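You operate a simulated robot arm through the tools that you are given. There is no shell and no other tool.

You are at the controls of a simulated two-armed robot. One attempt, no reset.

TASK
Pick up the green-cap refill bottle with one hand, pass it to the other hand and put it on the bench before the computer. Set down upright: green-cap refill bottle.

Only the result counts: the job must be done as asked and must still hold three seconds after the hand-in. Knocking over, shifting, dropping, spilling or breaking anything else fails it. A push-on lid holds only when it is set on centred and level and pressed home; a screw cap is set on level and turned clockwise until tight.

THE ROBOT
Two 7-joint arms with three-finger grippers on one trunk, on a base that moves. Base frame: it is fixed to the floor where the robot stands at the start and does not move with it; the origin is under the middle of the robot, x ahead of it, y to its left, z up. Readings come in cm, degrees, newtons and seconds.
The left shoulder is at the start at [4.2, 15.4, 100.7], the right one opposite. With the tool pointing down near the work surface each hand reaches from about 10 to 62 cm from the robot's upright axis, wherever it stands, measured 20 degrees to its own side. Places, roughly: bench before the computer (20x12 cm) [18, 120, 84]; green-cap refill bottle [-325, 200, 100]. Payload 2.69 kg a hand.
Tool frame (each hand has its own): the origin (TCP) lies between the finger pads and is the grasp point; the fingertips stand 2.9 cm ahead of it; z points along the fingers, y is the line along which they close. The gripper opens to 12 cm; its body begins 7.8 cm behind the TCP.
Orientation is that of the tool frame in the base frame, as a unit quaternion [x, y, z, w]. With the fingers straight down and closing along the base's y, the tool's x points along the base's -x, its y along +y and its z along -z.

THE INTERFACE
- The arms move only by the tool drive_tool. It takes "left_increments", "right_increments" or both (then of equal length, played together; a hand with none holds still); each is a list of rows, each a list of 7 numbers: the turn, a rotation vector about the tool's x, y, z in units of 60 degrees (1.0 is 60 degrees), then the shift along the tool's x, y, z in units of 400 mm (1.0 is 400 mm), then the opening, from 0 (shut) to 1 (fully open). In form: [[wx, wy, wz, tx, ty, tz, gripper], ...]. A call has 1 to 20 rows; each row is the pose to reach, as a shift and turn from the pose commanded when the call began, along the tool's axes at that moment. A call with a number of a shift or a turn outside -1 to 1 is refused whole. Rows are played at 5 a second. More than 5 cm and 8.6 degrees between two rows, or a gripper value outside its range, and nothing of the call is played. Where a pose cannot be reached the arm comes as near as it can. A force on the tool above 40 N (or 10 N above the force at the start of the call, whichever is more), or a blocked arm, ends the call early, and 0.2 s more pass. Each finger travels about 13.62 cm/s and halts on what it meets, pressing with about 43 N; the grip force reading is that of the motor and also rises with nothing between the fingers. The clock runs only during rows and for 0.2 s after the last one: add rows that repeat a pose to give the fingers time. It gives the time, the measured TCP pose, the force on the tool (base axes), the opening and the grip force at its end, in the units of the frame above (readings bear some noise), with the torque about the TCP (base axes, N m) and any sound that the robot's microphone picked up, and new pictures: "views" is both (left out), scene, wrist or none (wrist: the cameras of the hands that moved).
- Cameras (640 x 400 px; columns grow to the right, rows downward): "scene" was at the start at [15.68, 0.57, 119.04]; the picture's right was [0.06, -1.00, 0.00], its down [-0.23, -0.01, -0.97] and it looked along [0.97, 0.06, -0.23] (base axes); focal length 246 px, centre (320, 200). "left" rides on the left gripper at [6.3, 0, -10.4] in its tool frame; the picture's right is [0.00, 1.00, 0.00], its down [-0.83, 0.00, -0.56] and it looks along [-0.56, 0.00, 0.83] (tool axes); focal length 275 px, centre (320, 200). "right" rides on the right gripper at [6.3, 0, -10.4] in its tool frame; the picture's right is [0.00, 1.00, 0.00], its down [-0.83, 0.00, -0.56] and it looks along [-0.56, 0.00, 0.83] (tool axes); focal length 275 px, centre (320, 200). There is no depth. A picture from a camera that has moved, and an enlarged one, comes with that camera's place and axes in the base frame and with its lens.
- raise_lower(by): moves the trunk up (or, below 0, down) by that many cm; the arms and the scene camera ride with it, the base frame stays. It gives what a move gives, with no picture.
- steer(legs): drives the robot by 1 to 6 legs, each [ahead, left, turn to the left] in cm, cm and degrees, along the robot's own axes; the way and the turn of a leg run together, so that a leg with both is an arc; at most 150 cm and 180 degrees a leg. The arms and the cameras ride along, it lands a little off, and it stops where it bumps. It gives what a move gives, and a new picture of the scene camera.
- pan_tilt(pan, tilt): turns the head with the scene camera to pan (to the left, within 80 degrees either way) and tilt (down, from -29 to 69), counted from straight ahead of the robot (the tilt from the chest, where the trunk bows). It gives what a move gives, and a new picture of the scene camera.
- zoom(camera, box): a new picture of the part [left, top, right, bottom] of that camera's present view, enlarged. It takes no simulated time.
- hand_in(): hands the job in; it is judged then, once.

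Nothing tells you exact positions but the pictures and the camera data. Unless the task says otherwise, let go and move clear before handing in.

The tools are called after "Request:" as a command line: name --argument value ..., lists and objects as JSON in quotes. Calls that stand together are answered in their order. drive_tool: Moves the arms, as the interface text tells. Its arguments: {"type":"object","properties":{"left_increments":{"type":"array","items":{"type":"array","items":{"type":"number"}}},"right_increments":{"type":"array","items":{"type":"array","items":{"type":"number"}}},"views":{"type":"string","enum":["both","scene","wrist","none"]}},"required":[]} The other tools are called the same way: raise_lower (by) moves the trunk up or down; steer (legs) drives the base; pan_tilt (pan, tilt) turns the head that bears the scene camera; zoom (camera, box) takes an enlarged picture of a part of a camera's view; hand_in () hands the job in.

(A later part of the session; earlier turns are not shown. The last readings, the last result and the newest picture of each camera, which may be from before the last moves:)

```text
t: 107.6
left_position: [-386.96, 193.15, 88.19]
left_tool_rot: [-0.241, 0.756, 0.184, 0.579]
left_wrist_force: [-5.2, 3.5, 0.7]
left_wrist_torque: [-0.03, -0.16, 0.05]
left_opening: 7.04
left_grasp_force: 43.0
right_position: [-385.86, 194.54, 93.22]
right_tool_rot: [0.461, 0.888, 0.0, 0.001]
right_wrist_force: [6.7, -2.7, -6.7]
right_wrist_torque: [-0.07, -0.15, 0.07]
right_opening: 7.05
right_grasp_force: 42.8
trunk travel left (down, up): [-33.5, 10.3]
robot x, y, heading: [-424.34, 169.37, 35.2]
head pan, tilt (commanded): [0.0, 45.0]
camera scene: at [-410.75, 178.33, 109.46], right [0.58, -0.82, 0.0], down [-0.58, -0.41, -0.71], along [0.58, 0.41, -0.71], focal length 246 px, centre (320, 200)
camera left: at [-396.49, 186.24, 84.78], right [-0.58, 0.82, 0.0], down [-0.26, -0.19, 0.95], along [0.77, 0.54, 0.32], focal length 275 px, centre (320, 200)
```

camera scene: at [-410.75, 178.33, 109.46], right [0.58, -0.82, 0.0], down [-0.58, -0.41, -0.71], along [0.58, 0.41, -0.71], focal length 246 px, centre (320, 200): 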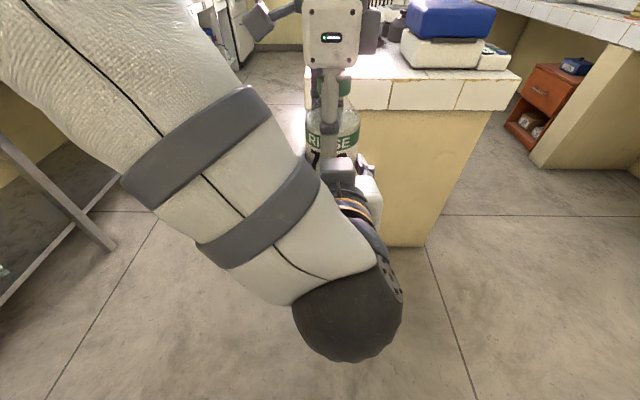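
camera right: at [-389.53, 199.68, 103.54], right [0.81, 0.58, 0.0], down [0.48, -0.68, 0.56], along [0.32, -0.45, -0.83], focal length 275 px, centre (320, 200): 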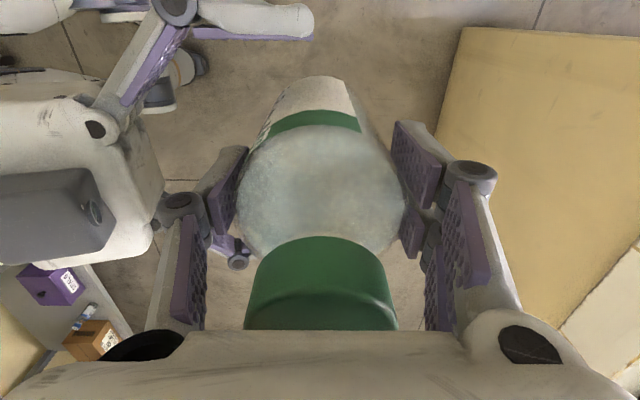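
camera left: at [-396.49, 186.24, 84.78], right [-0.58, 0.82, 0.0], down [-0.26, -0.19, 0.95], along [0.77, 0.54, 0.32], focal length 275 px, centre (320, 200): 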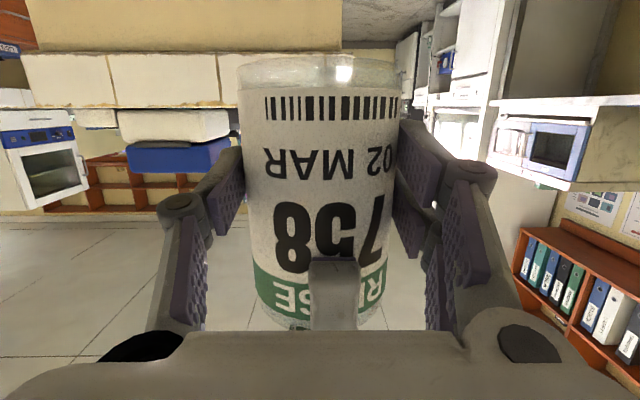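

Both hands hold the bottle. I open the right hand just slightly (its thumb has little room before the left palm) and check that the left grip holds.

Request:
drive_tool --right_increments '[[0, 0, 0, 0, 0, 0, 0.63], [0, 0, 0, 0, 0, 0, 0.68], [0, 0, 0, 0, 0, 0, 0.68]]' --views "both"

Request:
zoom --camera "left" --box '[0, 0, 640, 400]'

```text
t: 108.4
left_position: [-386.85, 193.09, 88.2]
left_tool_rot: [-0.24, 0.756, 0.184, 0.58]
left_wrist_force: [0.1, -0.1, -0.3]
left_wrist_torque: [-0.05, 0.08, 0.01]
left_opening: 7.02
left_grasp_force: 43.1
right_position: [-385.86, 194.54, 93.25]
right_tool_rot: [0.461, 0.888, -0.001, 0.0]
right_wrist_force: [0.1, 0.0, -0.5]
right_wrist_torque: [-0.01, 0.03, 0.02]
right_opening: 8.16
right_grasp_force: 0.1
trunk travel left (down, up): [-33.5, 10.3]
robot x, y, heading: [-423.94, 168.8, 35.3]
head pan, tilt (commanded): [0.0, 45.0]
camera scene: at [-410.75, 178.33, 109.46], right [0.58, -0.82, 0.0], down [-0.58, -0.41, -0.71], along [0.58, 0.41, -0.71], focal length 246 px, centre (320, 200)
camera right: at [-389.53, 199.69, 103.56], right [0.81, 0.58, 0.0], down [0.48, -0.68, 0.56], along [0.32, -0.45, -0.83], focal length 275 px, centre (320, 200)
```

scene: 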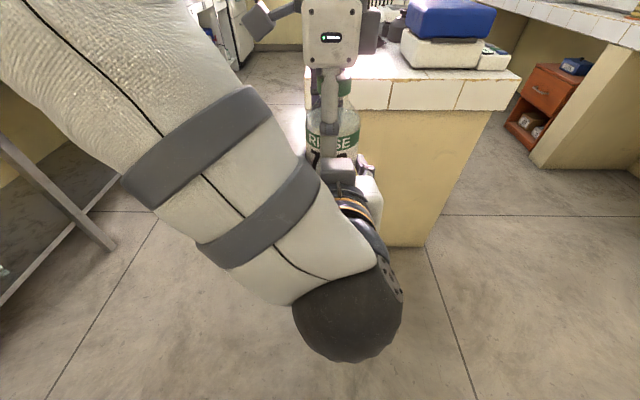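
right: 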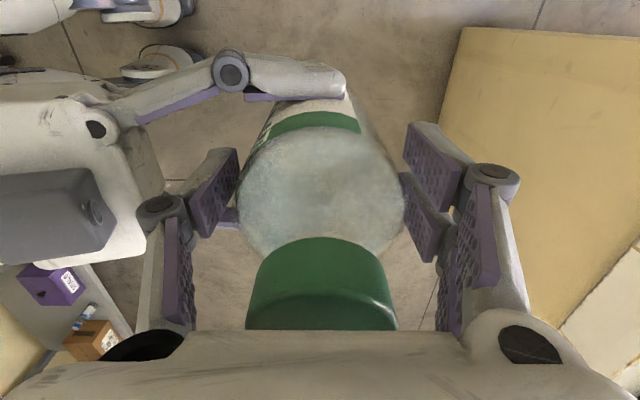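

```text
1.00 times, centred on (320, 200) of left (not enlarged: the box is as wide or as high as the picture)
camera zoom: at [-396.48, 186.22, 84.77], right [-0.58, 0.82, 0.0], down [-0.26, -0.19, 0.95], along [0.77, 0.54, 0.32], focal length 275 px, centre (320, 200)
```

zoom: 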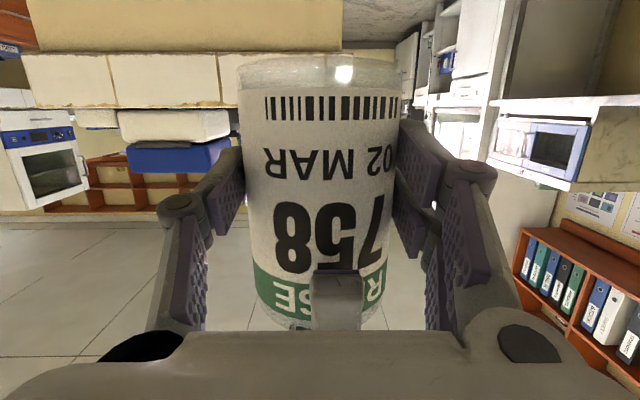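

The right hand has released and the bottle stays put in the left hand. I lift the right hand straight up off the bottle.

Request:
drive_tool --right_increments '[[0, 0, 0, 0, 0, -0.025, 0.68], [0, 0, 0, 0, 0, -0.06, 0.68], [0, 0, 0, 0, 0, -0.11, 0.68], [0, 0, 0, 0, 0, -0.16, 0.68], [0, 0, 0, 0, 0, -0.21, 0.68], [0, 0, 0, 0, 0, -0.26, 0.68], [0, 0, 0, 0, 0, -0.3, 0.68], [0, 0, 0, 0, 0, -0.3, 0.68]]' --views "both"

```text
t: 110.2
left_position: [-386.9, 192.99, 88.28]
left_tool_rot: [-0.241, 0.756, 0.184, 0.58]
left_wrist_force: [0.6, -0.4, 0.5]
left_wrist_torque: [-0.06, 0.06, 0.02]
left_opening: 7.02
left_grasp_force: 43.4
right_position: [-385.76, 194.76, 105.02]
right_tool_rot: [0.46, 0.888, -0.001, 0.0]
right_wrist_force: [0.3, 0.0, -0.1]
right_wrist_torque: [0.0, -0.01, 0.01]
right_opening: 8.17
right_grasp_force: 0.1
trunk travel left (down, up): [-33.5, 10.3]
robot x, y, heading: [-424.18, 168.76, 35.0]
head pan, tilt (commanded): [0.0, 45.0]
camera scene: at [-410.75, 178.33, 109.46], right [0.58, -0.82, 0.0], down [-0.58, -0.41, -0.71], along [0.58, 0.41, -0.71], focal length 246 px, centre (320, 200)
camera right: at [-389.58, 199.76, 115.43], right [0.81, 0.58, 0.0], down [0.48, -0.68, 0.56], along [0.32, -0.45, -0.83], focal length 275 px, centre (320, 200)
```

scene: 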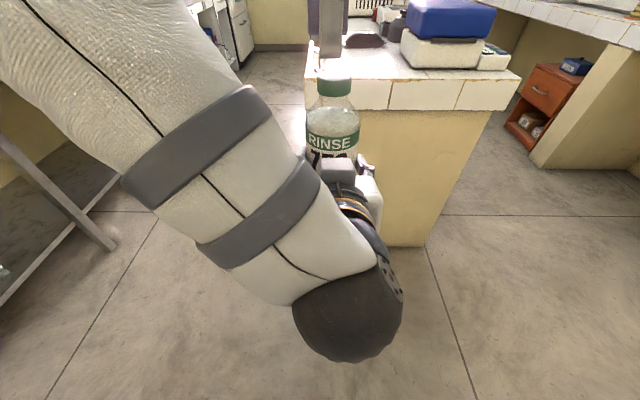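
right: 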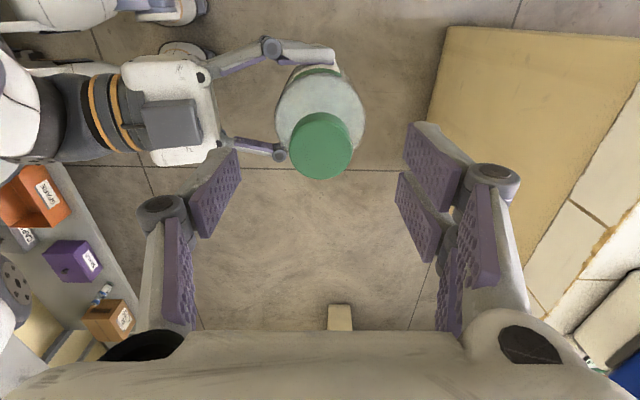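

The bottle is now held by the left hand alone. I move the right hand off to the right side, then raise the trunk for the journey.

Request:
drive_tool --right_increments '[[0, 0, 0, -0.1, 0, 0, 0.68], [0, 0, 0, -0.2, 0, 0, 0.68], [0, 0, 0, -0.3, -0.04, 0, 0.68], [0, 0, 0, -0.4, -0.1, 0, 0.68], [0, 0, 0, -0.45, -0.2, 0, 0.68], [0, 0, 0, -0.45, -0.25, 0, 0.68], [0, 0, 0, -0.45, -0.25, 0, 0.68]]' --views "scene"

Request:
raise_lower --by 10

Request:
pan_tilt --pan 0 --tilt 35

```text
t: 111.8
left_position: [-386.9, 193.06, 88.19]
left_tool_rot: [-0.239, 0.756, 0.183, 0.581]
left_wrist_force: [0.3, -0.1, -0.2]
left_wrist_torque: [-0.03, 0.09, 0.04]
left_opening: 7.04
left_grasp_force: 43.0
right_position: [-383.51, 174.29, 105.27]
right_tool_rot: [0.46, 0.888, 0.0, 0.0]
right_wrist_force: [0.3, 0.4, -1.2]
right_wrist_torque: [-0.03, 0.0, 0.01]
right_opening: 8.16
right_grasp_force: 0.0
trunk travel left (down, up): [-33.5, 10.3]
robot x, y, heading: [-424.12, 168.72, 35.2]
head pan, tilt (commanded): [0.0, 45.0]
camera scene: at [-410.75, 178.33, 109.46], right [0.58, -0.82, 0.0], down [-0.58, -0.41, -0.71], along [0.58, 0.41, -0.71], focal length 246 px, centre (320, 200)
```

scene: 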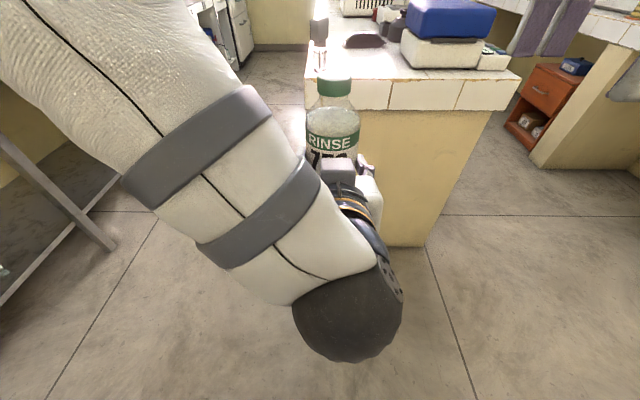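

```text
t: 113.1
left_position: [-386.55, 192.89, 97.92]
left_tool_rot: [-0.24, 0.757, 0.184, 0.579]
left_wrist_force: [0.6, 0.1, -5.3]
left_wrist_torque: [-0.07, 0.04, 0.02]
left_opening: 7.03
left_grasp_force: 43.1
right_position: [-383.64, 174.29, 115.06]
right_tool_rot: [0.46, 0.888, -0.002, 0.0]
right_wrist_force: [0.3, 0.2, -1.3]
right_wrist_torque: [-0.01, 0.02, 0.04]
right_opening: 8.17
right_grasp_force: 0.0
trunk travel left (down, up): [-43.5, 0.3]
robot x, y, heading: [-423.81, 168.82, 35.0]
head pan, tilt (commanded): [0.0, 45.0]
```

```text
t: 113.8
left_position: [-386.75, 192.79, 98.04]
left_tool_rot: [-0.239, 0.756, 0.183, 0.58]
left_wrist_force: [-0.4, 0.5, -4.4]
left_wrist_torque: [-0.07, 0.04, -0.02]
left_opening: 7.05
left_grasp_force: 43.1
right_position: [-383.71, 174.08, 115.2]
right_tool_rot: [0.46, 0.888, -0.001, 0.0]
right_wrist_force: [0.1, 0.2, 0.3]
right_wrist_torque: [0.0, 0.02, 0.0]
right_opening: 8.18
right_grasp_force: 0.0
trunk travel left (down, up): [-43.5, 0.3]
robot x, y, heading: [-424.17, 168.91, 35.2]
head pan, tilt (commanded): [0.0, 35.0]
camera scene: at [-416.52, 174.26, 122.44], right [0.58, -0.82, 0.0], down [-0.47, -0.33, -0.82], along [0.67, 0.47, -0.57], focal length 246 px, centre (320, 200)
```

scene: 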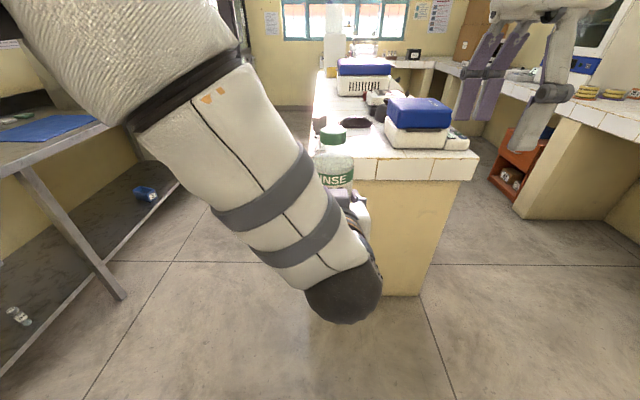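

The left hand carries the bottle steadily (weight shows on its wrist). I turn right to face back down the passage.

Request:
steer --legs '[[0, 0, -90]]'

Request:
pan_tilt --pan 0 --tilt 22

```text
t: 118.0
left_position: [-399.65, 131.68, 98.19]
left_tool_rot: [0.361, 0.707, -0.277, 0.541]
left_wrist_force: [0.3, 0.2, -3.3]
left_wrist_torque: [0.06, 0.03, 0.02]
left_opening: 7.04
left_grasp_force: 42.5
right_position: [-418.5, 128.44, 115.19]
right_tool_rot: [0.951, 0.308, 0.0, 0.0]
right_wrist_force: [0.8, -0.4, 0.2]
right_wrist_torque: [-0.03, 0.0, 0.01]
right_opening: 8.19
right_grasp_force: 0.0
trunk travel left (down, up): [-43.5, 0.3]
robot x, y, heading: [-424.34, 169.0, -54.3]
head pan, tilt (commanded): [0.0, 35.0]
camera scene: at [-418.68, 161.25, 122.44], right [-0.81, -0.59, 0.0], down [-0.34, 0.46, -0.82], along [0.48, -0.66, -0.57], focal length 246 px, centre (320, 200)
```

scene: 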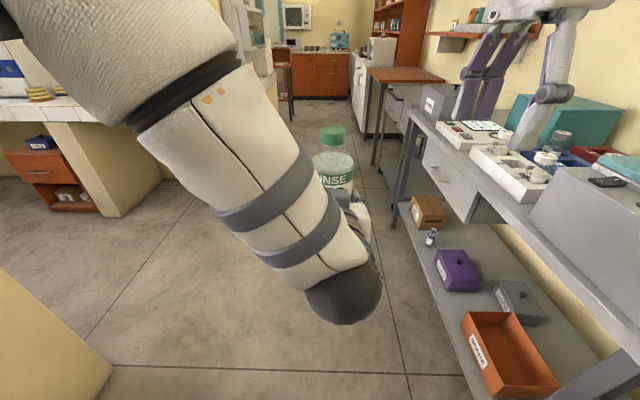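

```text
t: 118.8
left_position: [-399.62, 131.67, 98.11]
left_tool_rot: [0.36, 0.707, -0.277, 0.542]
left_wrist_force: [-1.0, -0.5, -4.9]
left_wrist_torque: [0.08, 0.06, 0.0]
left_opening: 7.01
left_grasp_force: 43.1
right_position: [-418.37, 128.24, 115.08]
right_tool_rot: [0.951, 0.308, 0.0, 0.0]
right_wrist_force: [0.3, -0.7, 0.9]
right_wrist_torque: [0.01, 0.04, 0.02]
right_opening: 8.17
right_grasp_force: 0.1
trunk travel left (down, up): [-43.5, 0.3]
robot x, y, heading: [-423.86, 168.87, -54.2]
head pan, tilt (commanded): [0.0, 22.0]
camera scene: at [-418.4, 160.86, 124.5], right [-0.81, -0.59, 0.0], down [-0.22, 0.3, -0.93], along [0.54, -0.75, -0.38], focal length 246 px, centre (320, 200)
```

scene: 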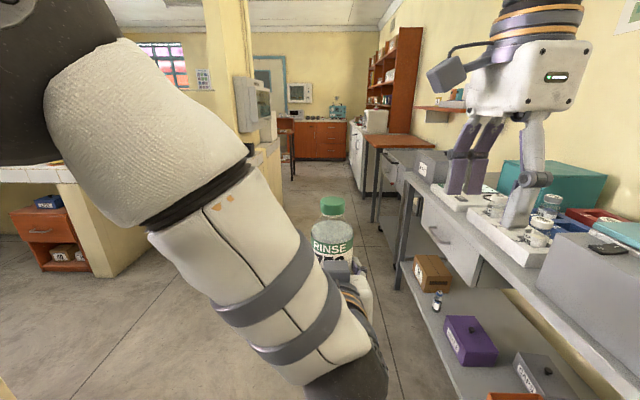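

I face the passage, centred, with the bottle ahead in the middle. I drive down the passage in steps.

Request:
steer --legs '[[0, 0, -0.8], [130, 0, 0]]'

```text
t: 125.8
left_position: [-328.08, 20.31, 98.14]
left_tool_rot: [0.38, 0.696, -0.292, 0.534]
left_wrist_force: [0.9, -0.1, -4.5]
left_wrist_torque: [0.09, 0.07, -0.01]
left_opening: 7.01
left_grasp_force: 42.5
right_position: [-346.95, 17.94, 115.13]
right_tool_rot: [0.96, 0.281, 0.001, 0.0]
right_wrist_force: [0.9, 1.0, 0.1]
right_wrist_torque: [0.0, -0.01, 0.01]
right_opening: 8.17
right_grasp_force: 0.1
trunk travel left (down, up): [-43.5, 0.3]
robot x, y, heading: [-350.17, 58.65, -57.6]
head pan, tilt (commanded): [0.0, 22.0]
camera scene: at [-345.01, 50.46, 124.5], right [-0.84, -0.54, 0.0], down [-0.2, 0.32, -0.93], along [0.5, -0.78, -0.37], focal length 246 px, centre (320, 200)
```

scene: 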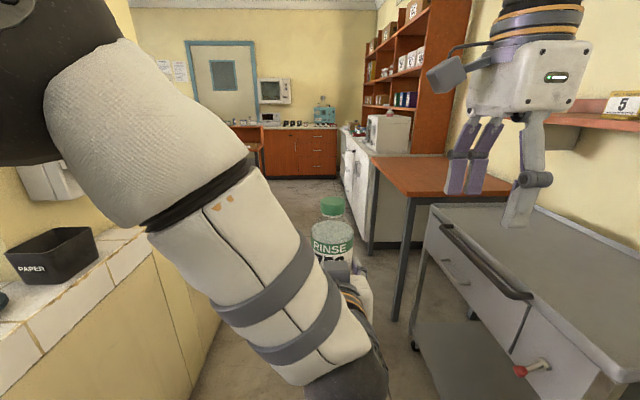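

Drifted 2.6° right; I correct the heading and go on.

Request:
steer --legs '[[0, 0, 2.8], [110, 0, 0]]'

```text
t: 131.7
left_position: [-265.03, -65.96, 98.04]
left_tool_rot: [0.366, 0.704, -0.281, 0.54]
left_wrist_force: [-0.5, 0.3, -4.4]
left_wrist_torque: [0.07, 0.05, -0.02]
left_opening: 7.01
left_grasp_force: 42.8
right_position: [-283.66, -68.85, 115.26]
right_tool_rot: [0.954, 0.301, 0.001, 0.0]
right_wrist_force: [0.2, 0.5, -0.3]
right_wrist_torque: [0.02, 0.0, 0.01]
right_opening: 8.17
right_grasp_force: 0.0
trunk travel left (down, up): [-43.5, 0.3]
robot x, y, heading: [-288.84, -28.33, -55.2]
head pan, tilt (commanded): [0.0, 22.0]
camera scene: at [-283.24, -36.32, 124.5], right [-0.82, -0.57, 0.0], down [-0.22, 0.31, -0.93], along [0.53, -0.76, -0.38], focal length 246 px, centre (320, 200)
```

scene: 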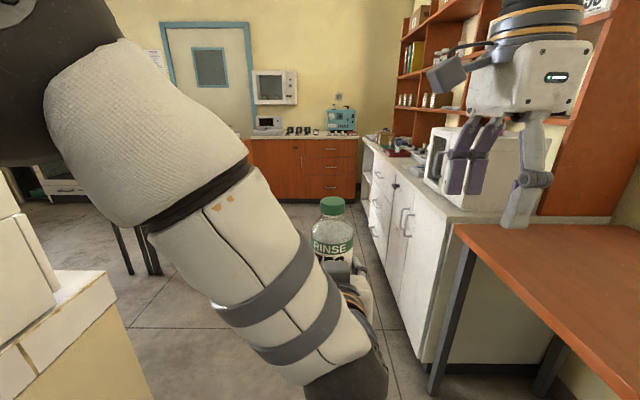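

Heading is right on now. I drive the last stretch of the passage to the aisle junction.

Request:
steer --legs '[[112, 0, 0]]'

```text
t: 137.2
left_position: [-202.65, -154.24, 98.02]
left_tool_rot: [0.365, 0.704, -0.28, 0.541]
left_wrist_force: [-0.1, 0.8, -4.6]
left_wrist_torque: [0.07, 0.04, -0.03]
left_opening: 7.01
left_grasp_force: 42.9
right_position: [-221.48, -157.32, 115.12]
right_tool_rot: [0.953, 0.302, 0.0, 0.0]
right_wrist_force: [-0.2, 0.1, -0.5]
right_wrist_torque: [0.01, 0.0, 0.0]
right_opening: 8.17
right_grasp_force: 0.1
trunk travel left (down, up): [-43.5, 0.3]
robot x, y, heading: [-226.8, -116.87, -54.8]
head pan, tilt (commanded): [0.0, 22.0]
camera scene: at [-221.05, -124.83, 124.5], right [-0.82, -0.58, 0.0], down [-0.22, 0.31, -0.93], along [0.53, -0.76, -0.38], focal length 246 px, centre (320, 200)
```

scene: 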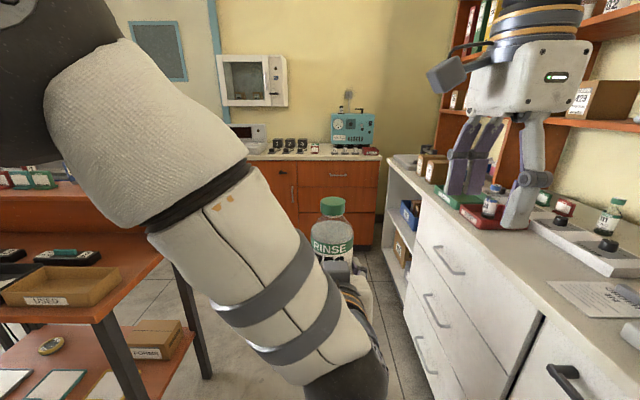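

I'm at the aisle junction. I turn left 90° to face along the aisle towards the computer.

Request:
steer --legs '[[0, 0, 90]]'

Request:
pan_tilt --pan -15 --tilt 20

```text
t: 141.4
left_position: [-189.02, -93.07, 98.17]
left_tool_rot: [-0.237, 0.756, 0.182, 0.582]
left_wrist_force: [0.4, 0.8, -5.3]
left_wrist_torque: [-0.04, 0.1, -0.02]
left_opening: 7.02
left_grasp_force: 43.2
right_position: [-186.1, -111.78, 115.23]
right_tool_rot: [0.464, 0.886, 0.001, 0.001]
right_wrist_force: [0.2, -0.1, -0.5]
right_wrist_torque: [0.0, 0.04, 0.01]
right_opening: 8.14
right_grasp_force: 0.1
trunk travel left (down, up): [-43.5, 0.3]
robot x, y, heading: [-226.79, -116.7, 34.7]
head pan, tilt (commanded): [0.0, 22.0]
camera scene: at [-218.64, -111.11, 124.51], right [0.57, -0.82, 0.0], down [-0.31, -0.21, -0.93], along [0.76, 0.53, -0.37], focal length 246 px, centre (320, 200)
```

scene: 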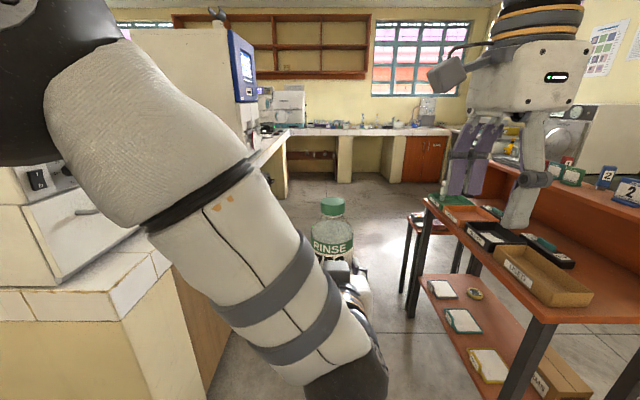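

```text
t: 142.2
left_position: [-189.02, -93.04, 97.96]
left_tool_rot: [-0.237, 0.758, 0.181, 0.58]
left_wrist_force: [0.0, -1.0, -5.4]
left_wrist_torque: [-0.06, 0.09, -0.01]
left_opening: 7.04
left_grasp_force: 42.9
right_position: [-186.14, -111.73, 115.28]
right_tool_rot: [0.463, 0.886, 0.0, 0.0]
right_wrist_force: [-0.6, -0.9, -0.6]
right_wrist_torque: [0.02, -0.03, 0.02]
right_opening: 8.14
right_grasp_force: 0.2
trunk travel left (down, up): [-43.5, 0.3]
robot x, y, heading: [-226.66, -116.84, 34.8]
head pan, tilt (commanded): [-15.0, 20.0]
camera scene: at [-217.5, -113.25, 124.83], right [0.34, -0.94, 0.0], down [-0.32, -0.12, -0.94], along [0.88, 0.32, -0.34], focal length 246 px, centre (320, 200)
```

scene: 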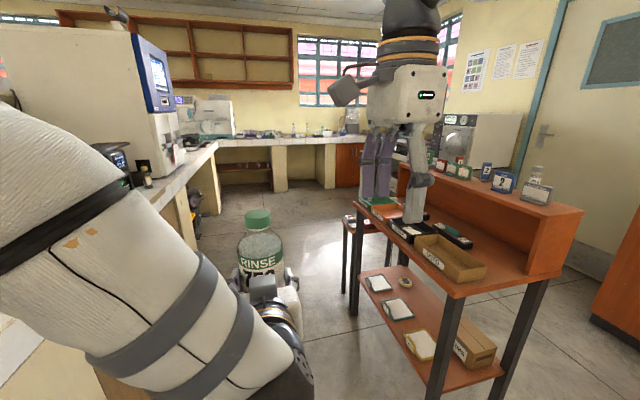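

The aisle ahead is clear between the brown table and the bench. I drive along it towards the computer.

Request:
steer --legs '[[140, 0, 0]]'

```text
t: 149.2
left_position: [-72.62, -14.02, 98.04]
left_tool_rot: [-0.232, 0.759, 0.177, 0.582]
left_wrist_force: [0.8, -0.2, -5.0]
left_wrist_torque: [-0.07, 0.07, -0.02]
left_opening: 7.07
left_grasp_force: 43.0
right_position: [-69.87, -32.76, 115.12]
right_tool_rot: [0.469, 0.883, 0.0, 0.0]
right_wrist_force: [0.6, 0.1, -0.7]
right_wrist_torque: [-0.03, 0.02, 0.01]
right_opening: 8.13
right_grasp_force: 0.0
trunk travel left (down, up): [-43.5, 0.3]
robot x, y, heading: [-110.44, -37.61, 33.7]
head pan, tilt (commanded): [-15.0, 20.0]
camera scene: at [-101.26, -33.82, 124.83], right [0.33, -0.95, 0.0], down [-0.32, -0.11, -0.94], along [0.89, 0.31, -0.34], focal length 246 px, centre (320, 200)
```

scene: 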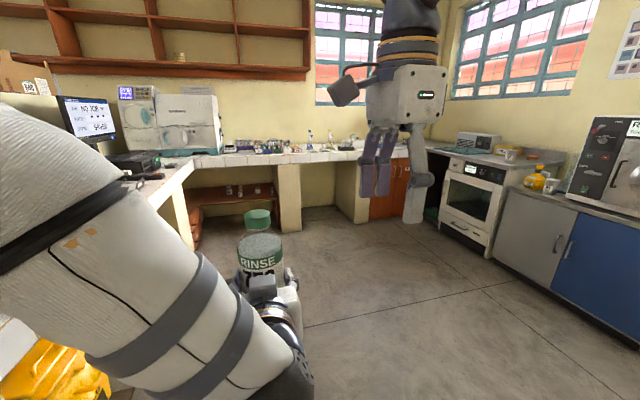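

The computer shows on the left ahead. I drive on, shifting away from the bench a bit to leave room for turning towards it.

Request:
steer --legs '[[0, 0, 1], [130, -15, 0]]'

Request:
steer --legs '[[0, 0, 90]]'

Request:
pan_tilt --pan -15 --tilt 22

```text
t: 156.1
left_position: [44.13, 46.75, 97.92]
left_tool_rot: [-0.227, 0.76, 0.174, 0.583]
left_wrist_force: [-0.3, 0.1, -4.1]
left_wrist_torque: [-0.04, 0.07, 0.02]
left_opening: 7.03
left_grasp_force: 43.5
right_position: [46.49, 27.98, 115.14]
right_tool_rot: [0.475, 0.88, 0.0, 0.0]
right_wrist_force: [-0.1, 0.1, 0.2]
right_wrist_torque: [-0.03, 0.02, 0.01]
right_opening: 8.15
right_grasp_force: 0.0
trunk travel left (down, up): [-43.5, 0.3]
robot x, y, heading: [6.0, 23.92, 33.2]
head pan, tilt (commanded): [-15.0, 20.0]
camera scene: at [15.14, 27.36, 124.83], right [0.31, -0.95, 0.0], down [-0.33, -0.11, -0.94], along [0.89, 0.29, -0.34], focal length 246 px, centre (320, 200)
```

scene: 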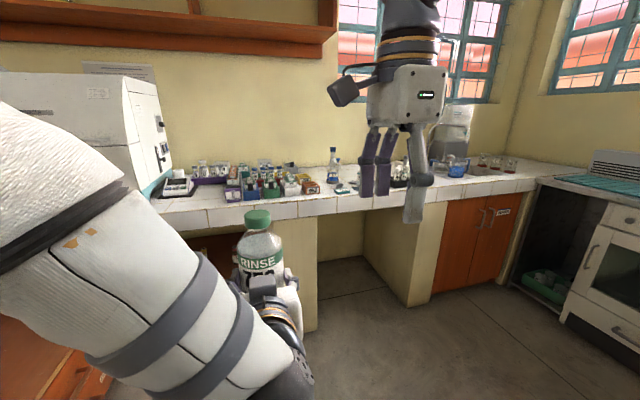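

```text
t: 160.4
left_position: [-17.18, 62.11, 97.98]
left_tool_rot: [0.7, -0.374, -0.536, -0.286]
left_wrist_force: [0.0, 0.1, -5.1]
left_wrist_torque: [-0.08, -0.04, 0.02]
left_opening: 7.03
left_grasp_force: 43.1
right_position: [1.55, 64.68, 115.11]
right_tool_rot: [-0.291, 0.957, 0.0, 0.001]
right_wrist_force: [-0.1, -0.3, -0.4]
right_wrist_torque: [0.0, 0.0, -0.01]
right_opening: 8.15
right_grasp_force: 0.1
trunk travel left (down, up): [-43.5, 0.3]
robot x, y, heading: [5.69, 24.21, 124.2]
head pan, tilt (commanded): [-15.0, 20.0]
camera scene: at [2.47, 33.41, 124.83], right [0.95, 0.32, 0.0], down [0.11, -0.32, -0.94], along [-0.3, 0.89, -0.34], focal length 246 px, centre (320, 200)
```

scene: 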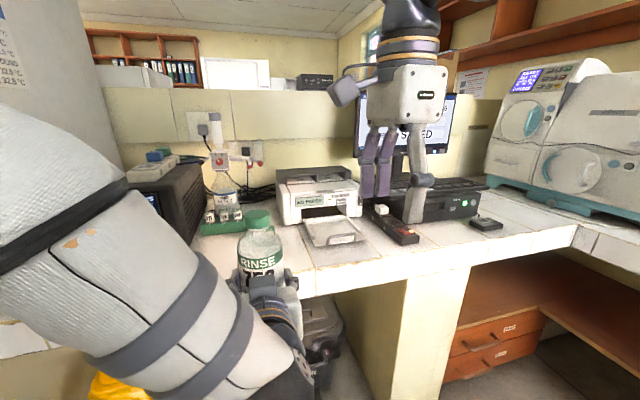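

```text
t: 161.0
left_position: [-17.2, 62.04, 98.07]
left_tool_rot: [0.7, -0.374, -0.537, -0.287]
left_wrist_force: [-1.3, 1.0, -5.1]
left_wrist_torque: [-0.07, -0.04, 0.0]
left_opening: 7.03
left_grasp_force: 42.5
right_position: [1.65, 64.72, 115.22]
right_tool_rot: [-0.291, 0.957, 0.0, 0.0]
right_wrist_force: [-0.7, -0.5, -0.1]
right_wrist_torque: [-0.01, 0.03, -0.05]
right_opening: 8.15
right_grasp_force: 0.1
trunk travel left (down, up): [-43.5, 0.3]
robot x, y, heading: [5.79, 23.74, 123.5]
head pan, tilt (commanded): [-15.0, 22.0]
camera scene: at [2.48, 33.38, 124.51], right [0.95, 0.32, 0.0], down [0.12, -0.35, -0.93], along [-0.3, 0.88, -0.37], focal length 246 px, centre (320, 200)
```

scene: 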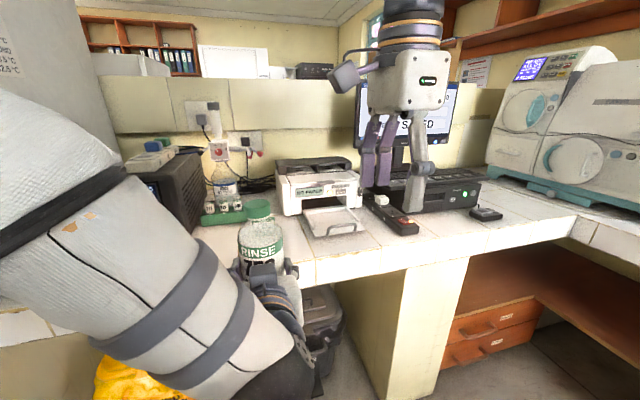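

I face the bench now; the target spot at about pixel (440, 226) lies in front of the computer's black unit, between a black/red gadget and a mouse. I move the right hand aside for a clear view.

Request:
drive_tool --right_increments '[[0, 0, 0, -0.08, -0.03, 0, 0.68], [0, 0, 0, -0.16, -0.06, 0, 0.68], [0, 0, 0, -0.24, -0.1, 0, 0.68], [0, 0, 0, -0.32, -0.15, 0, 0.68], [0, 0, 0, -0.4, -0.2, 0, 0.68], [0, 0, 0, -0.4, -0.2, 0, 0.68]]' --views "scene"

Request:
zoom --camera "scene" --box '[270, 130, 590, 330]'

```text
t: 162.4
left_position: [-17.24, 62.09, 98.01]
left_tool_rot: [0.701, -0.374, -0.536, -0.286]
left_wrist_force: [-0.2, 0.4, -5.0]
left_wrist_torque: [-0.11, -0.05, 0.01]
left_opening: 7.05
left_grasp_force: 43.2
right_position: [18.79, 67.41, 114.45]
right_tool_rot: [-0.291, 0.957, 0.0, 0.001]
right_wrist_force: [-0.6, 0.4, -0.1]
right_wrist_torque: [0.0, 0.0, 0.0]
right_opening: 8.15
right_grasp_force: 0.1
right hand out of reach, approached as far as the arm can: row 5, 6
trunk travel left (down, up): [-43.5, 0.3]
robot x, y, heading: [5.74, 24.14, 123.9]
head pan, tilt (commanded): [-15.0, 22.0]
camera scene: at [2.46, 33.37, 124.5], right [0.95, 0.32, 0.0], down [0.12, -0.35, -0.93], along [-0.3, 0.88, -0.37], focal length 246 px, centre (320, 200)
```

scene: 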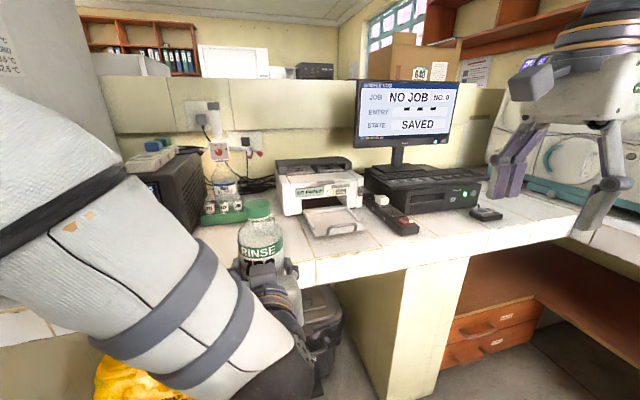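

```text
2.00 times, centred on (430, 230) of scene
camera zoom: at [2.46, 33.37, 124.5], right [0.95, 0.32, 0.0], down [0.12, -0.35, -0.93], along [-0.3, 0.88, -0.37], focal length 492 px, centre (100, 140)
```

zoom: 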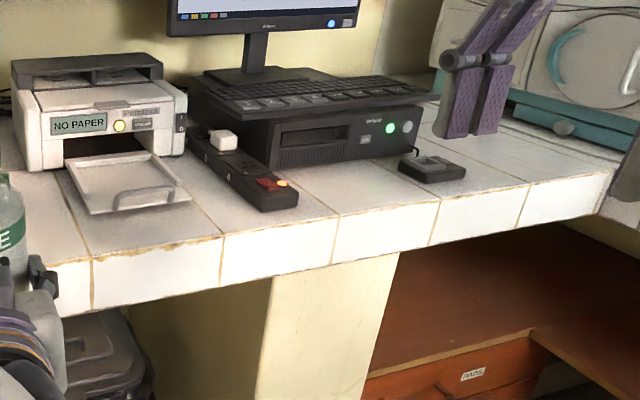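

I see the target spot clearly: free bench between the power strip (right side u≈74), the mouse (u≈100), the computer unit behind and the bench edge in front. I bring the right hand back in, then rotate slightly right and move the robot towards the spot.

Request:
drive_tool --right_increments '[[0, 0, 0, 0.08, 0, 0, 0.68], [0, 0, 0, 0.16, 0, 0, 0.68], [0, 0, 0, 0.25, 0, 0, 0.68], [0, 0, 0, 0.25, 0, 0, 0.68]]' --views "none"

Request:
steer --legs '[[0, 0, -12], [0, -48, 0], [12, 0, 0]]'

Request:
pan_tilt --pan -5 --tilt 28

```text
t: 163.4
left_position: [-17.13, 62.17, 98.0]
left_tool_rot: [0.7, -0.374, -0.536, -0.286]
left_wrist_force: [0.6, 0.2, -4.2]
left_wrist_torque: [-0.08, -0.06, 0.0]
left_opening: 7.02
left_grasp_force: 43.1
right_position: [10.63, 61.73, 114.57]
right_tool_rot: [-0.291, 0.957, 0.0, 0.0]
right_wrist_force: [0.1, -0.1, -0.2]
right_wrist_torque: [-0.01, 0.0, 0.02]
right_opening: 8.15
right_grasp_force: 0.0
trunk travel left (down, up): [-43.5, 0.3]
robot x, y, heading: [6.08, 24.0, 124.0]
head pan, tilt (commanded): [-15.0, 22.0]
```

```text
t: 169.2
left_position: [31.18, 95.17, 98.09]
left_tool_rot: [0.656, -0.446, -0.503, -0.342]
left_wrist_force: [-0.4, -0.1, -5.3]
left_wrist_torque: [-0.1, -0.03, 0.0]
left_opening: 7.03
left_grasp_force: 43.1
right_position: [58.4, 88.94, 114.38]
right_tool_rot: [-0.187, 0.982, 0.0, 0.0]
right_wrist_force: [0.0, 1.0, -0.1]
right_wrist_torque: [-0.02, -0.02, 0.0]
right_opening: 8.17
right_grasp_force: 0.1
trunk travel left (down, up): [-43.5, 0.3]
robot x, y, heading: [45.88, 52.84, 111.4]
head pan, tilt (commanded): [-15.0, 22.0]
camera scene: at [44.42, 62.87, 124.5], right [0.99, 0.12, 0.0], down [0.04, -0.37, -0.93], along [-0.11, 0.92, -0.38], focal length 246 px, centre (320, 200)
```

scene: 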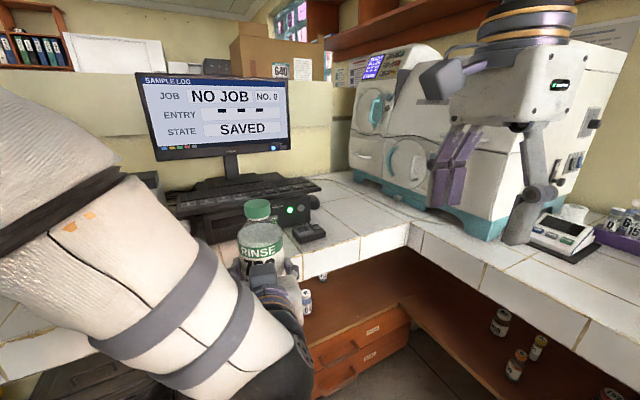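

```text
t: 169.9
left_position: [31.24, 95.08, 98.08]
left_tool_rot: [0.657, -0.446, -0.503, -0.341]
left_wrist_force: [-0.2, -0.3, -3.8]
left_wrist_torque: [-0.07, -0.07, 0.0]
left_opening: 7.03
left_grasp_force: 43.6
right_position: [58.31, 88.79, 114.49]
right_tool_rot: [-0.187, 0.982, 0.001, 0.0]
right_wrist_force: [0.0, 0.1, -0.4]
right_wrist_torque: [0.01, -0.02, 0.01]
right_opening: 8.16
right_grasp_force: 0.0
trunk travel left (down, up): [-43.5, 0.3]
robot x, y, heading: [45.85, 53.19, 111.6]
head pan, tilt (commanded): [-5.0, 28.0]
camera scene: at [42.92, 62.31, 123.55], right [0.96, 0.29, 0.0], down [0.13, -0.45, -0.88], along [-0.25, 0.85, -0.47], focal length 246 px, centre (320, 200)
```

scene: 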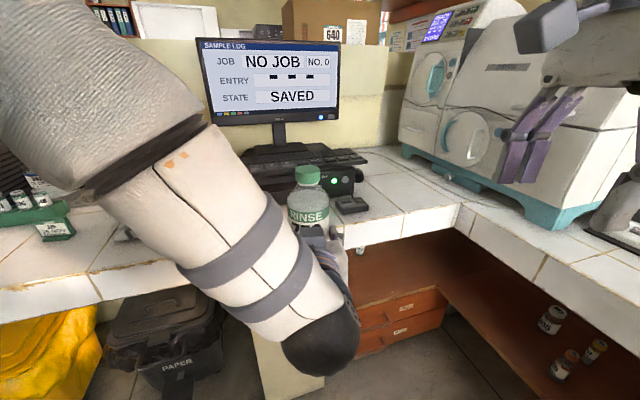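

The robot is lined up; the bottle needs about 27 cm more straight ahead. I drive 16 cm and do the rest with the arm.

Request:
steer --legs '[[16, 0, 0]]'

Request:
zoom --camera "scene" --box '[180, 100, 420, 250]'

Request:
zoom --camera "left" --box '[0, 0, 640, 400]'

```text
t: 171.3
left_position: [25.14, 110.15, 98.02]
left_tool_rot: [0.657, -0.446, -0.503, -0.341]
left_wrist_force: [-0.2, -0.4, -5.0]
left_wrist_torque: [-0.1, -0.03, -0.02]
left_opening: 7.05
left_grasp_force: 42.7
right_position: [52.22, 103.93, 114.45]
right_tool_rot: [-0.189, 0.982, 0.0, 0.0]
right_wrist_force: [-0.4, 0.1, -0.1]
right_wrist_torque: [-0.02, -0.02, -0.01]
right_opening: 8.16
right_grasp_force: 0.0
trunk travel left (down, up): [-43.5, 0.3]
robot x, y, heading: [39.96, 68.11, 111.9]
head pan, tilt (commanded): [-5.0, 28.0]
camera scene: at [36.87, 77.42, 123.54], right [0.96, 0.29, 0.0], down [0.14, -0.45, -0.88], along [-0.25, 0.85, -0.47], focal length 246 px, centre (320, 200)
```

scene: 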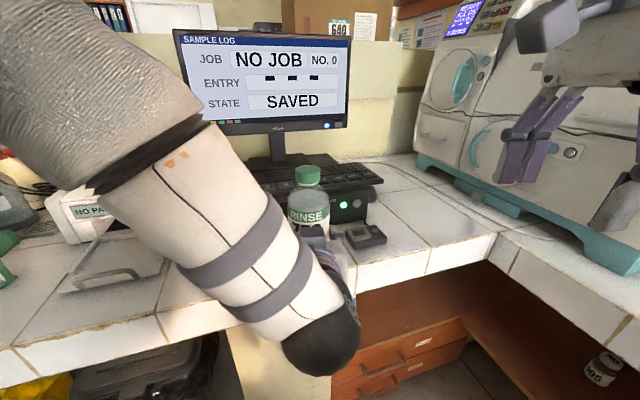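

```text
2.67 times, centred on (300, 175) of scene
camera zoom: at [36.87, 77.42, 123.54], right [0.96, 0.29, 0.0], down [0.14, -0.45, -0.88], along [-0.25, 0.85, -0.47], focal length 656 px, centre (373, 267)
```

zoom: 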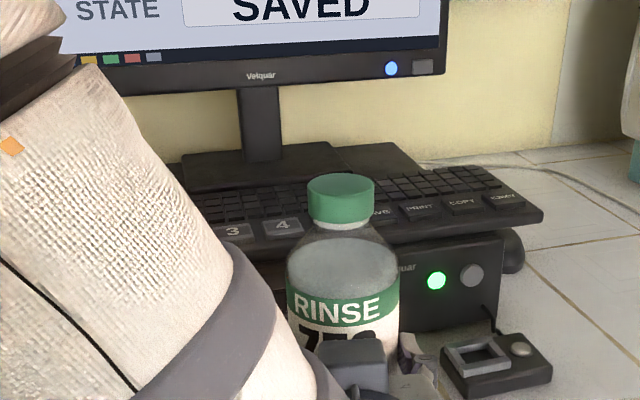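

```text
1.00 times, centred on (320, 200) of left (not enlarged: the box is as wide or as high as the picture)
camera zoom: at [29.51, 99.14, 94.61], right [-0.93, -0.37, 0.0], down [0.12, -0.3, 0.95], along [-0.35, 0.88, 0.32], focal length 275 px, centre (320, 200)
```

zoom: 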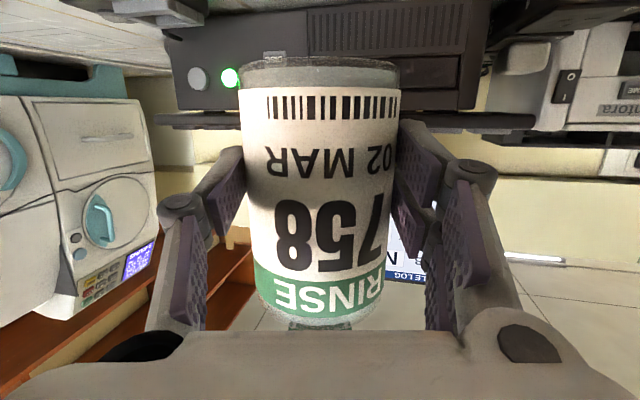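

The spot is directly ahead, about 11 cm further. I extend the left hand forward at the present height.

Request:
drive_tool --left_increments '[[0, 0, 0, -0.018, 0.001, 0.067, 0], [0, 0, 0, -0.036, 0.003, 0.134, 0], [0, 0, 0, -0.054, 0.004, 0.2, 0], [0, 0, 0, -0.0727, 0.006, 0.268, 0], [0, 0, 0, -0.0727, 0.006, 0.268, 0]]' --views "both"

Request:
zoom --camera "scene" --box '[180, 100, 420, 250]'

```text
t: 172.5
left_position: [20.77, 120.2, 98.08]
left_tool_rot: [0.657, -0.446, -0.503, -0.341]
left_wrist_force: [0.3, 0.0, -4.8]
left_wrist_torque: [-0.1, -0.01, -0.02]
left_opening: 7.02
left_grasp_force: 42.8
right_position: [52.28, 103.83, 114.54]
right_tool_rot: [-0.189, 0.982, 0.0, 0.0]
right_wrist_force: [0.0, 0.2, -0.4]
right_wrist_torque: [0.03, 0.01, -0.02]
right_opening: 8.16
right_grasp_force: 0.1
trunk travel left (down, up): [-43.5, 0.3]
robot x, y, heading: [39.61, 68.34, 112.1]
head pan, tilt (commanded): [-5.0, 28.0]
camera scene: at [36.91, 77.34, 123.55], right [0.96, 0.29, 0.0], down [0.14, -0.45, -0.88], along [-0.25, 0.85, -0.47], focal length 246 px, centre (320, 200)
camera left: at [25.21, 109.31, 94.68], right [-0.93, -0.37, 0.01], down [0.12, -0.3, 0.95], along [-0.35, 0.88, 0.32], focal length 275 px, centre (320, 200)
```

scene: 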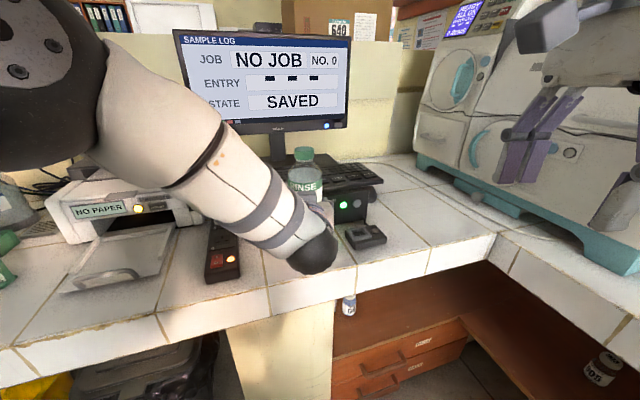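
left: 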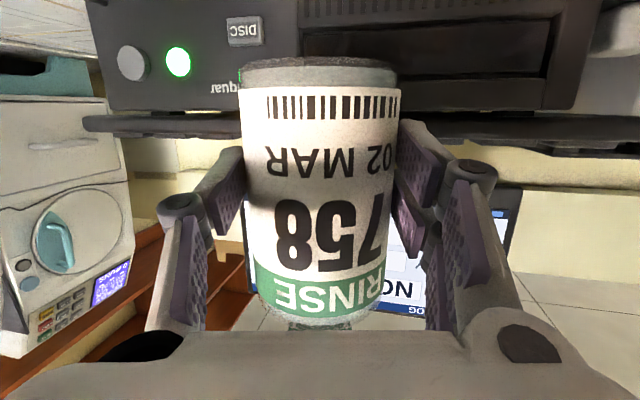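

```text
2.67 times, centred on (300, 175) of scene
camera zoom: at [36.91, 77.34, 123.55], right [0.96, 0.29, 0.0], down [0.14, -0.45, -0.88], along [-0.25, 0.85, -0.47], focal length 656 px, centre (373, 267)
```

zoom: 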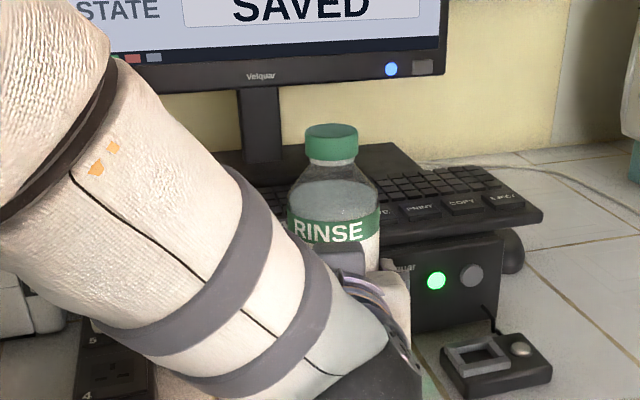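

The bottle hangs at about (20.1, 121.9), right above the target spot, clear of keyboard, strip and mouse. I lower it 7 cm.

Request:
drive_tool --left_increments '[[0, 0, 0, 0.042, 0, 0.0114, 0], [0, 0, 0, 0.085, 0, 0.0229, 0], [0, 0, 0, 0.127, 0, 0.0344, 0], [0, 0, 0, 0.169, 0, 0.0458, 0], [0, 0, 0, 0.169, 0, 0.0458, 0]]' --views "both"

Request:
zoom --camera "scene" --box '[180, 100, 420, 250]'

```text
t: 173.7
left_position: [20.58, 120.2, 91.11]
left_tool_rot: [0.657, -0.445, -0.503, -0.341]
left_wrist_force: [0.2, 0.8, -4.1]
left_wrist_torque: [-0.04, -0.03, -0.02]
left_opening: 7.04
left_grasp_force: 42.8
right_position: [52.28, 103.91, 114.49]
right_tool_rot: [-0.189, 0.982, 0.0, 0.0]
right_wrist_force: [-0.7, 0.1, -0.3]
right_wrist_torque: [0.02, 0.05, -0.01]
right_opening: 8.14
right_grasp_force: 0.1
trunk travel left (down, up): [-43.5, 0.3]
robot x, y, heading: [39.77, 68.38, 111.8]
head pan, tilt (commanded): [-5.0, 28.0]
camera scene: at [36.9, 77.34, 123.55], right [0.96, 0.29, 0.0], down [0.14, -0.45, -0.88], along [-0.25, 0.85, -0.47], focal length 246 px, centre (320, 200)
camera left: at [25.13, 109.27, 87.69], right [-0.93, -0.37, 0.0], down [0.12, -0.3, 0.95], along [-0.35, 0.88, 0.32], focal length 275 px, centre (320, 200)
```

scene: 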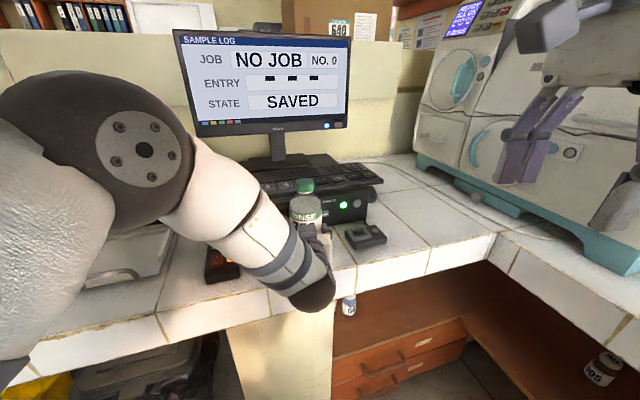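
left: 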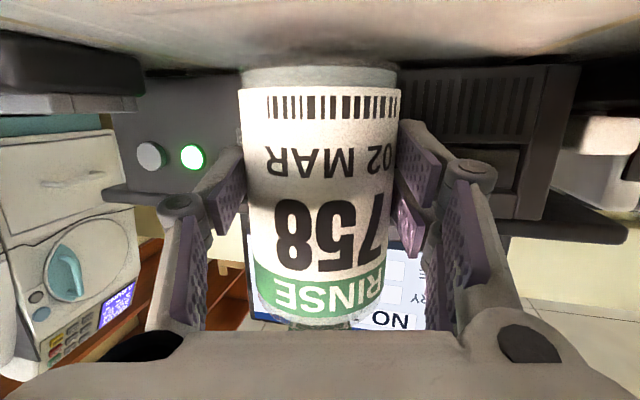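

```text
2.67 times, centred on (300, 175) of scene
camera zoom: at [36.9, 77.34, 123.55], right [0.96, 0.29, 0.0], down [0.14, -0.45, -0.88], along [-0.25, 0.85, -0.47], focal length 656 px, centre (373, 267)
```

zoom: 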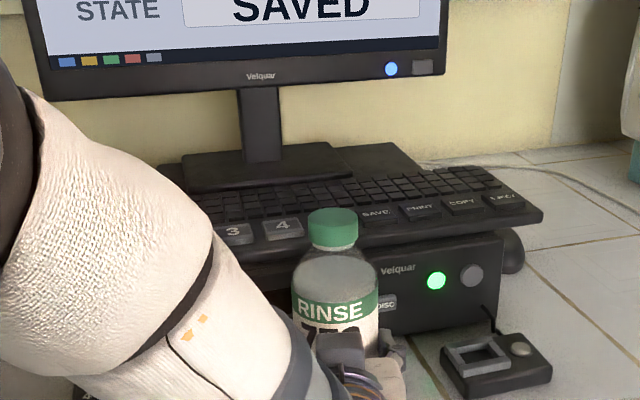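

The bottle's base is about 1–1.5 cm above the bench. I lower it in small steps, watching the wrist force for contact.

Request:
drive_tool --left_increments '[[0, 0, 0, 0.0096, 0, 0.0026, 0], [0, 0, 0, 0.0193, 0, 0.0052, 0], [0, 0, 0, 0.0193, 0, 0.0052, 0]]' --views "wrist"

```text
t: 174.5
left_position: [20.83, 120.34, 90.32]
left_tool_rot: [0.657, -0.446, -0.503, -0.342]
left_wrist_force: [-1.0, 0.7, -4.7]
left_wrist_torque: [-0.09, -0.03, 0.01]
left_opening: 7.02
left_grasp_force: 43.2
right_position: [52.38, 103.84, 114.5]
right_tool_rot: [-0.189, 0.982, 0.0, 0.0]
right_wrist_force: [0.2, 0.5, -0.7]
right_wrist_torque: [0.03, 0.0, 0.02]
right_opening: 8.14
right_grasp_force: 0.1
trunk travel left (down, up): [-43.5, 0.3]
robot x, y, heading: [39.93, 67.91, 112.0]
head pan, tilt (commanded): [-5.0, 28.0]
camera left: at [25.18, 109.26, 86.9], right [-0.93, -0.37, 0.0], down [0.12, -0.3, 0.95], along [-0.35, 0.88, 0.32], focal length 275 px, centre (320, 200)
```

left: 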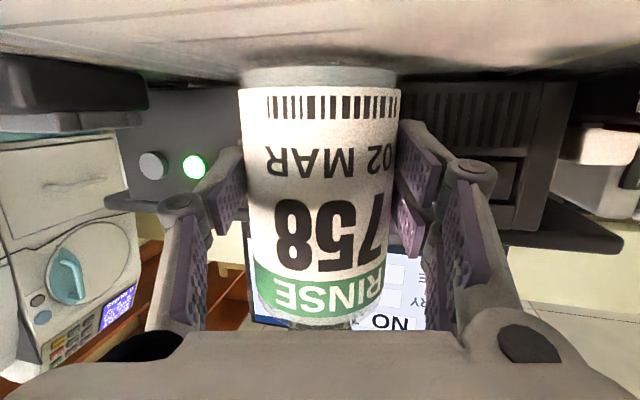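

Request:
drive_tool --left_increments '[[0, 0, 0, 0.005, 0, 0.0013, 0], [0, 0, 0, 0.0097, 0, 0.0026, 0], [0, 0, 0, 0.0097, 0, 0.0026, 0]]' --views "wrist"

```text
t: 175.3
left_position: [20.9, 120.22, 90.08]
left_tool_rot: [0.656, -0.445, -0.505, -0.342]
left_wrist_force: [-2.3, -0.1, 1.9]
left_wrist_torque: [0.25, -0.05, 0.12]
left_opening: 7.07
left_grasp_force: 43.1
right_position: [52.33, 103.77, 114.58]
right_tool_rot: [-0.189, 0.982, 0.001, 0.0]
right_wrist_force: [-0.2, 1.0, -0.6]
right_wrist_torque: [0.0, -0.02, 0.03]
right_opening: 8.15
right_grasp_force: 0.0
trunk travel left (down, up): [-43.5, 0.3]
robot x, y, heading: [39.84, 68.1, 111.8]
head pan, tilt (commanded): [-5.0, 28.0]
camera left: at [25.24, 109.28, 86.58], right [-0.93, -0.37, 0.0], down [0.12, -0.3, 0.95], along [-0.35, 0.88, 0.32], focal length 275 px, centre (320, 200)
```

left: 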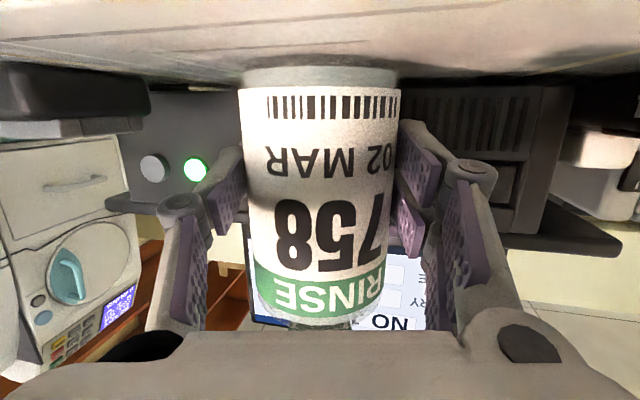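

The wrist force jumped from −4.7 to +1.9 N, so the bottle is resting on the bench. I open the left hand gently.

Request:
drive_tool --left_increments '[[0, 0, 0, 0, 0, 0, 0.58], [0, 0, 0, 0, 0, 0, 0.61], [0, 0, 0, 0, 0, 0, 0.65], [0, 0, 0, 0, 0, 0, 0.7], [0, 0, 0, 0, 0, 0, 0.75], [0, 0, 0, 0, 0, 0, 0.8], [0, 0, 0, 0, 0, 0, 0.8]]' --views "both"

```text
t: 176.9
left_position: [21.01, 120.16, 89.88]
left_tool_rot: [0.657, -0.445, -0.504, -0.342]
left_wrist_force: [0.1, 1.0, -0.4]
left_wrist_torque: [0.0, 0.0, 0.0]
left_opening: 9.59
left_grasp_force: 0.1
right_position: [52.26, 103.85, 114.6]
right_tool_rot: [-0.189, 0.982, 0.0, -0.001]
right_wrist_force: [0.4, -0.9, -0.5]
right_wrist_torque: [-0.03, 0.01, 0.03]
right_opening: 8.15
right_grasp_force: 0.1
trunk travel left (down, up): [-43.5, 0.3]
robot x, y, heading: [40.02, 68.19, 111.9]
head pan, tilt (commanded): [-5.0, 28.0]
camera scene: at [36.91, 77.33, 123.54], right [0.96, 0.29, 0.0], down [0.14, -0.45, -0.88], along [-0.25, 0.85, -0.47], focal length 246 px, centre (320, 200)
camera left: at [25.29, 109.24, 86.47], right [-0.93, -0.37, 0.0], down [0.12, -0.3, 0.95], along [-0.35, 0.88, 0.32], focal length 275 px, centre (320, 200)
```

scene: 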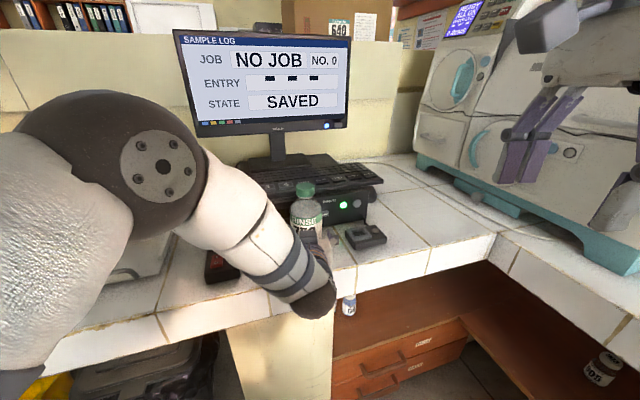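
left: 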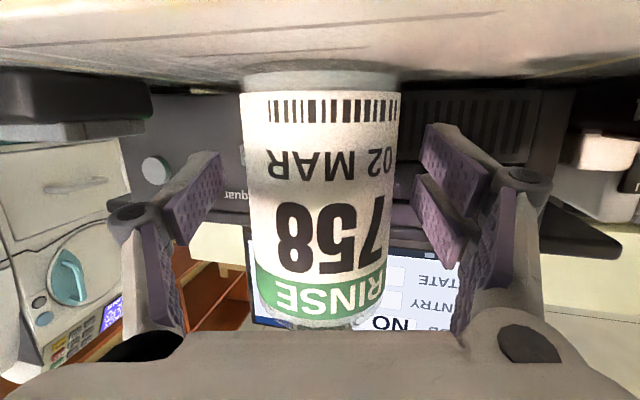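

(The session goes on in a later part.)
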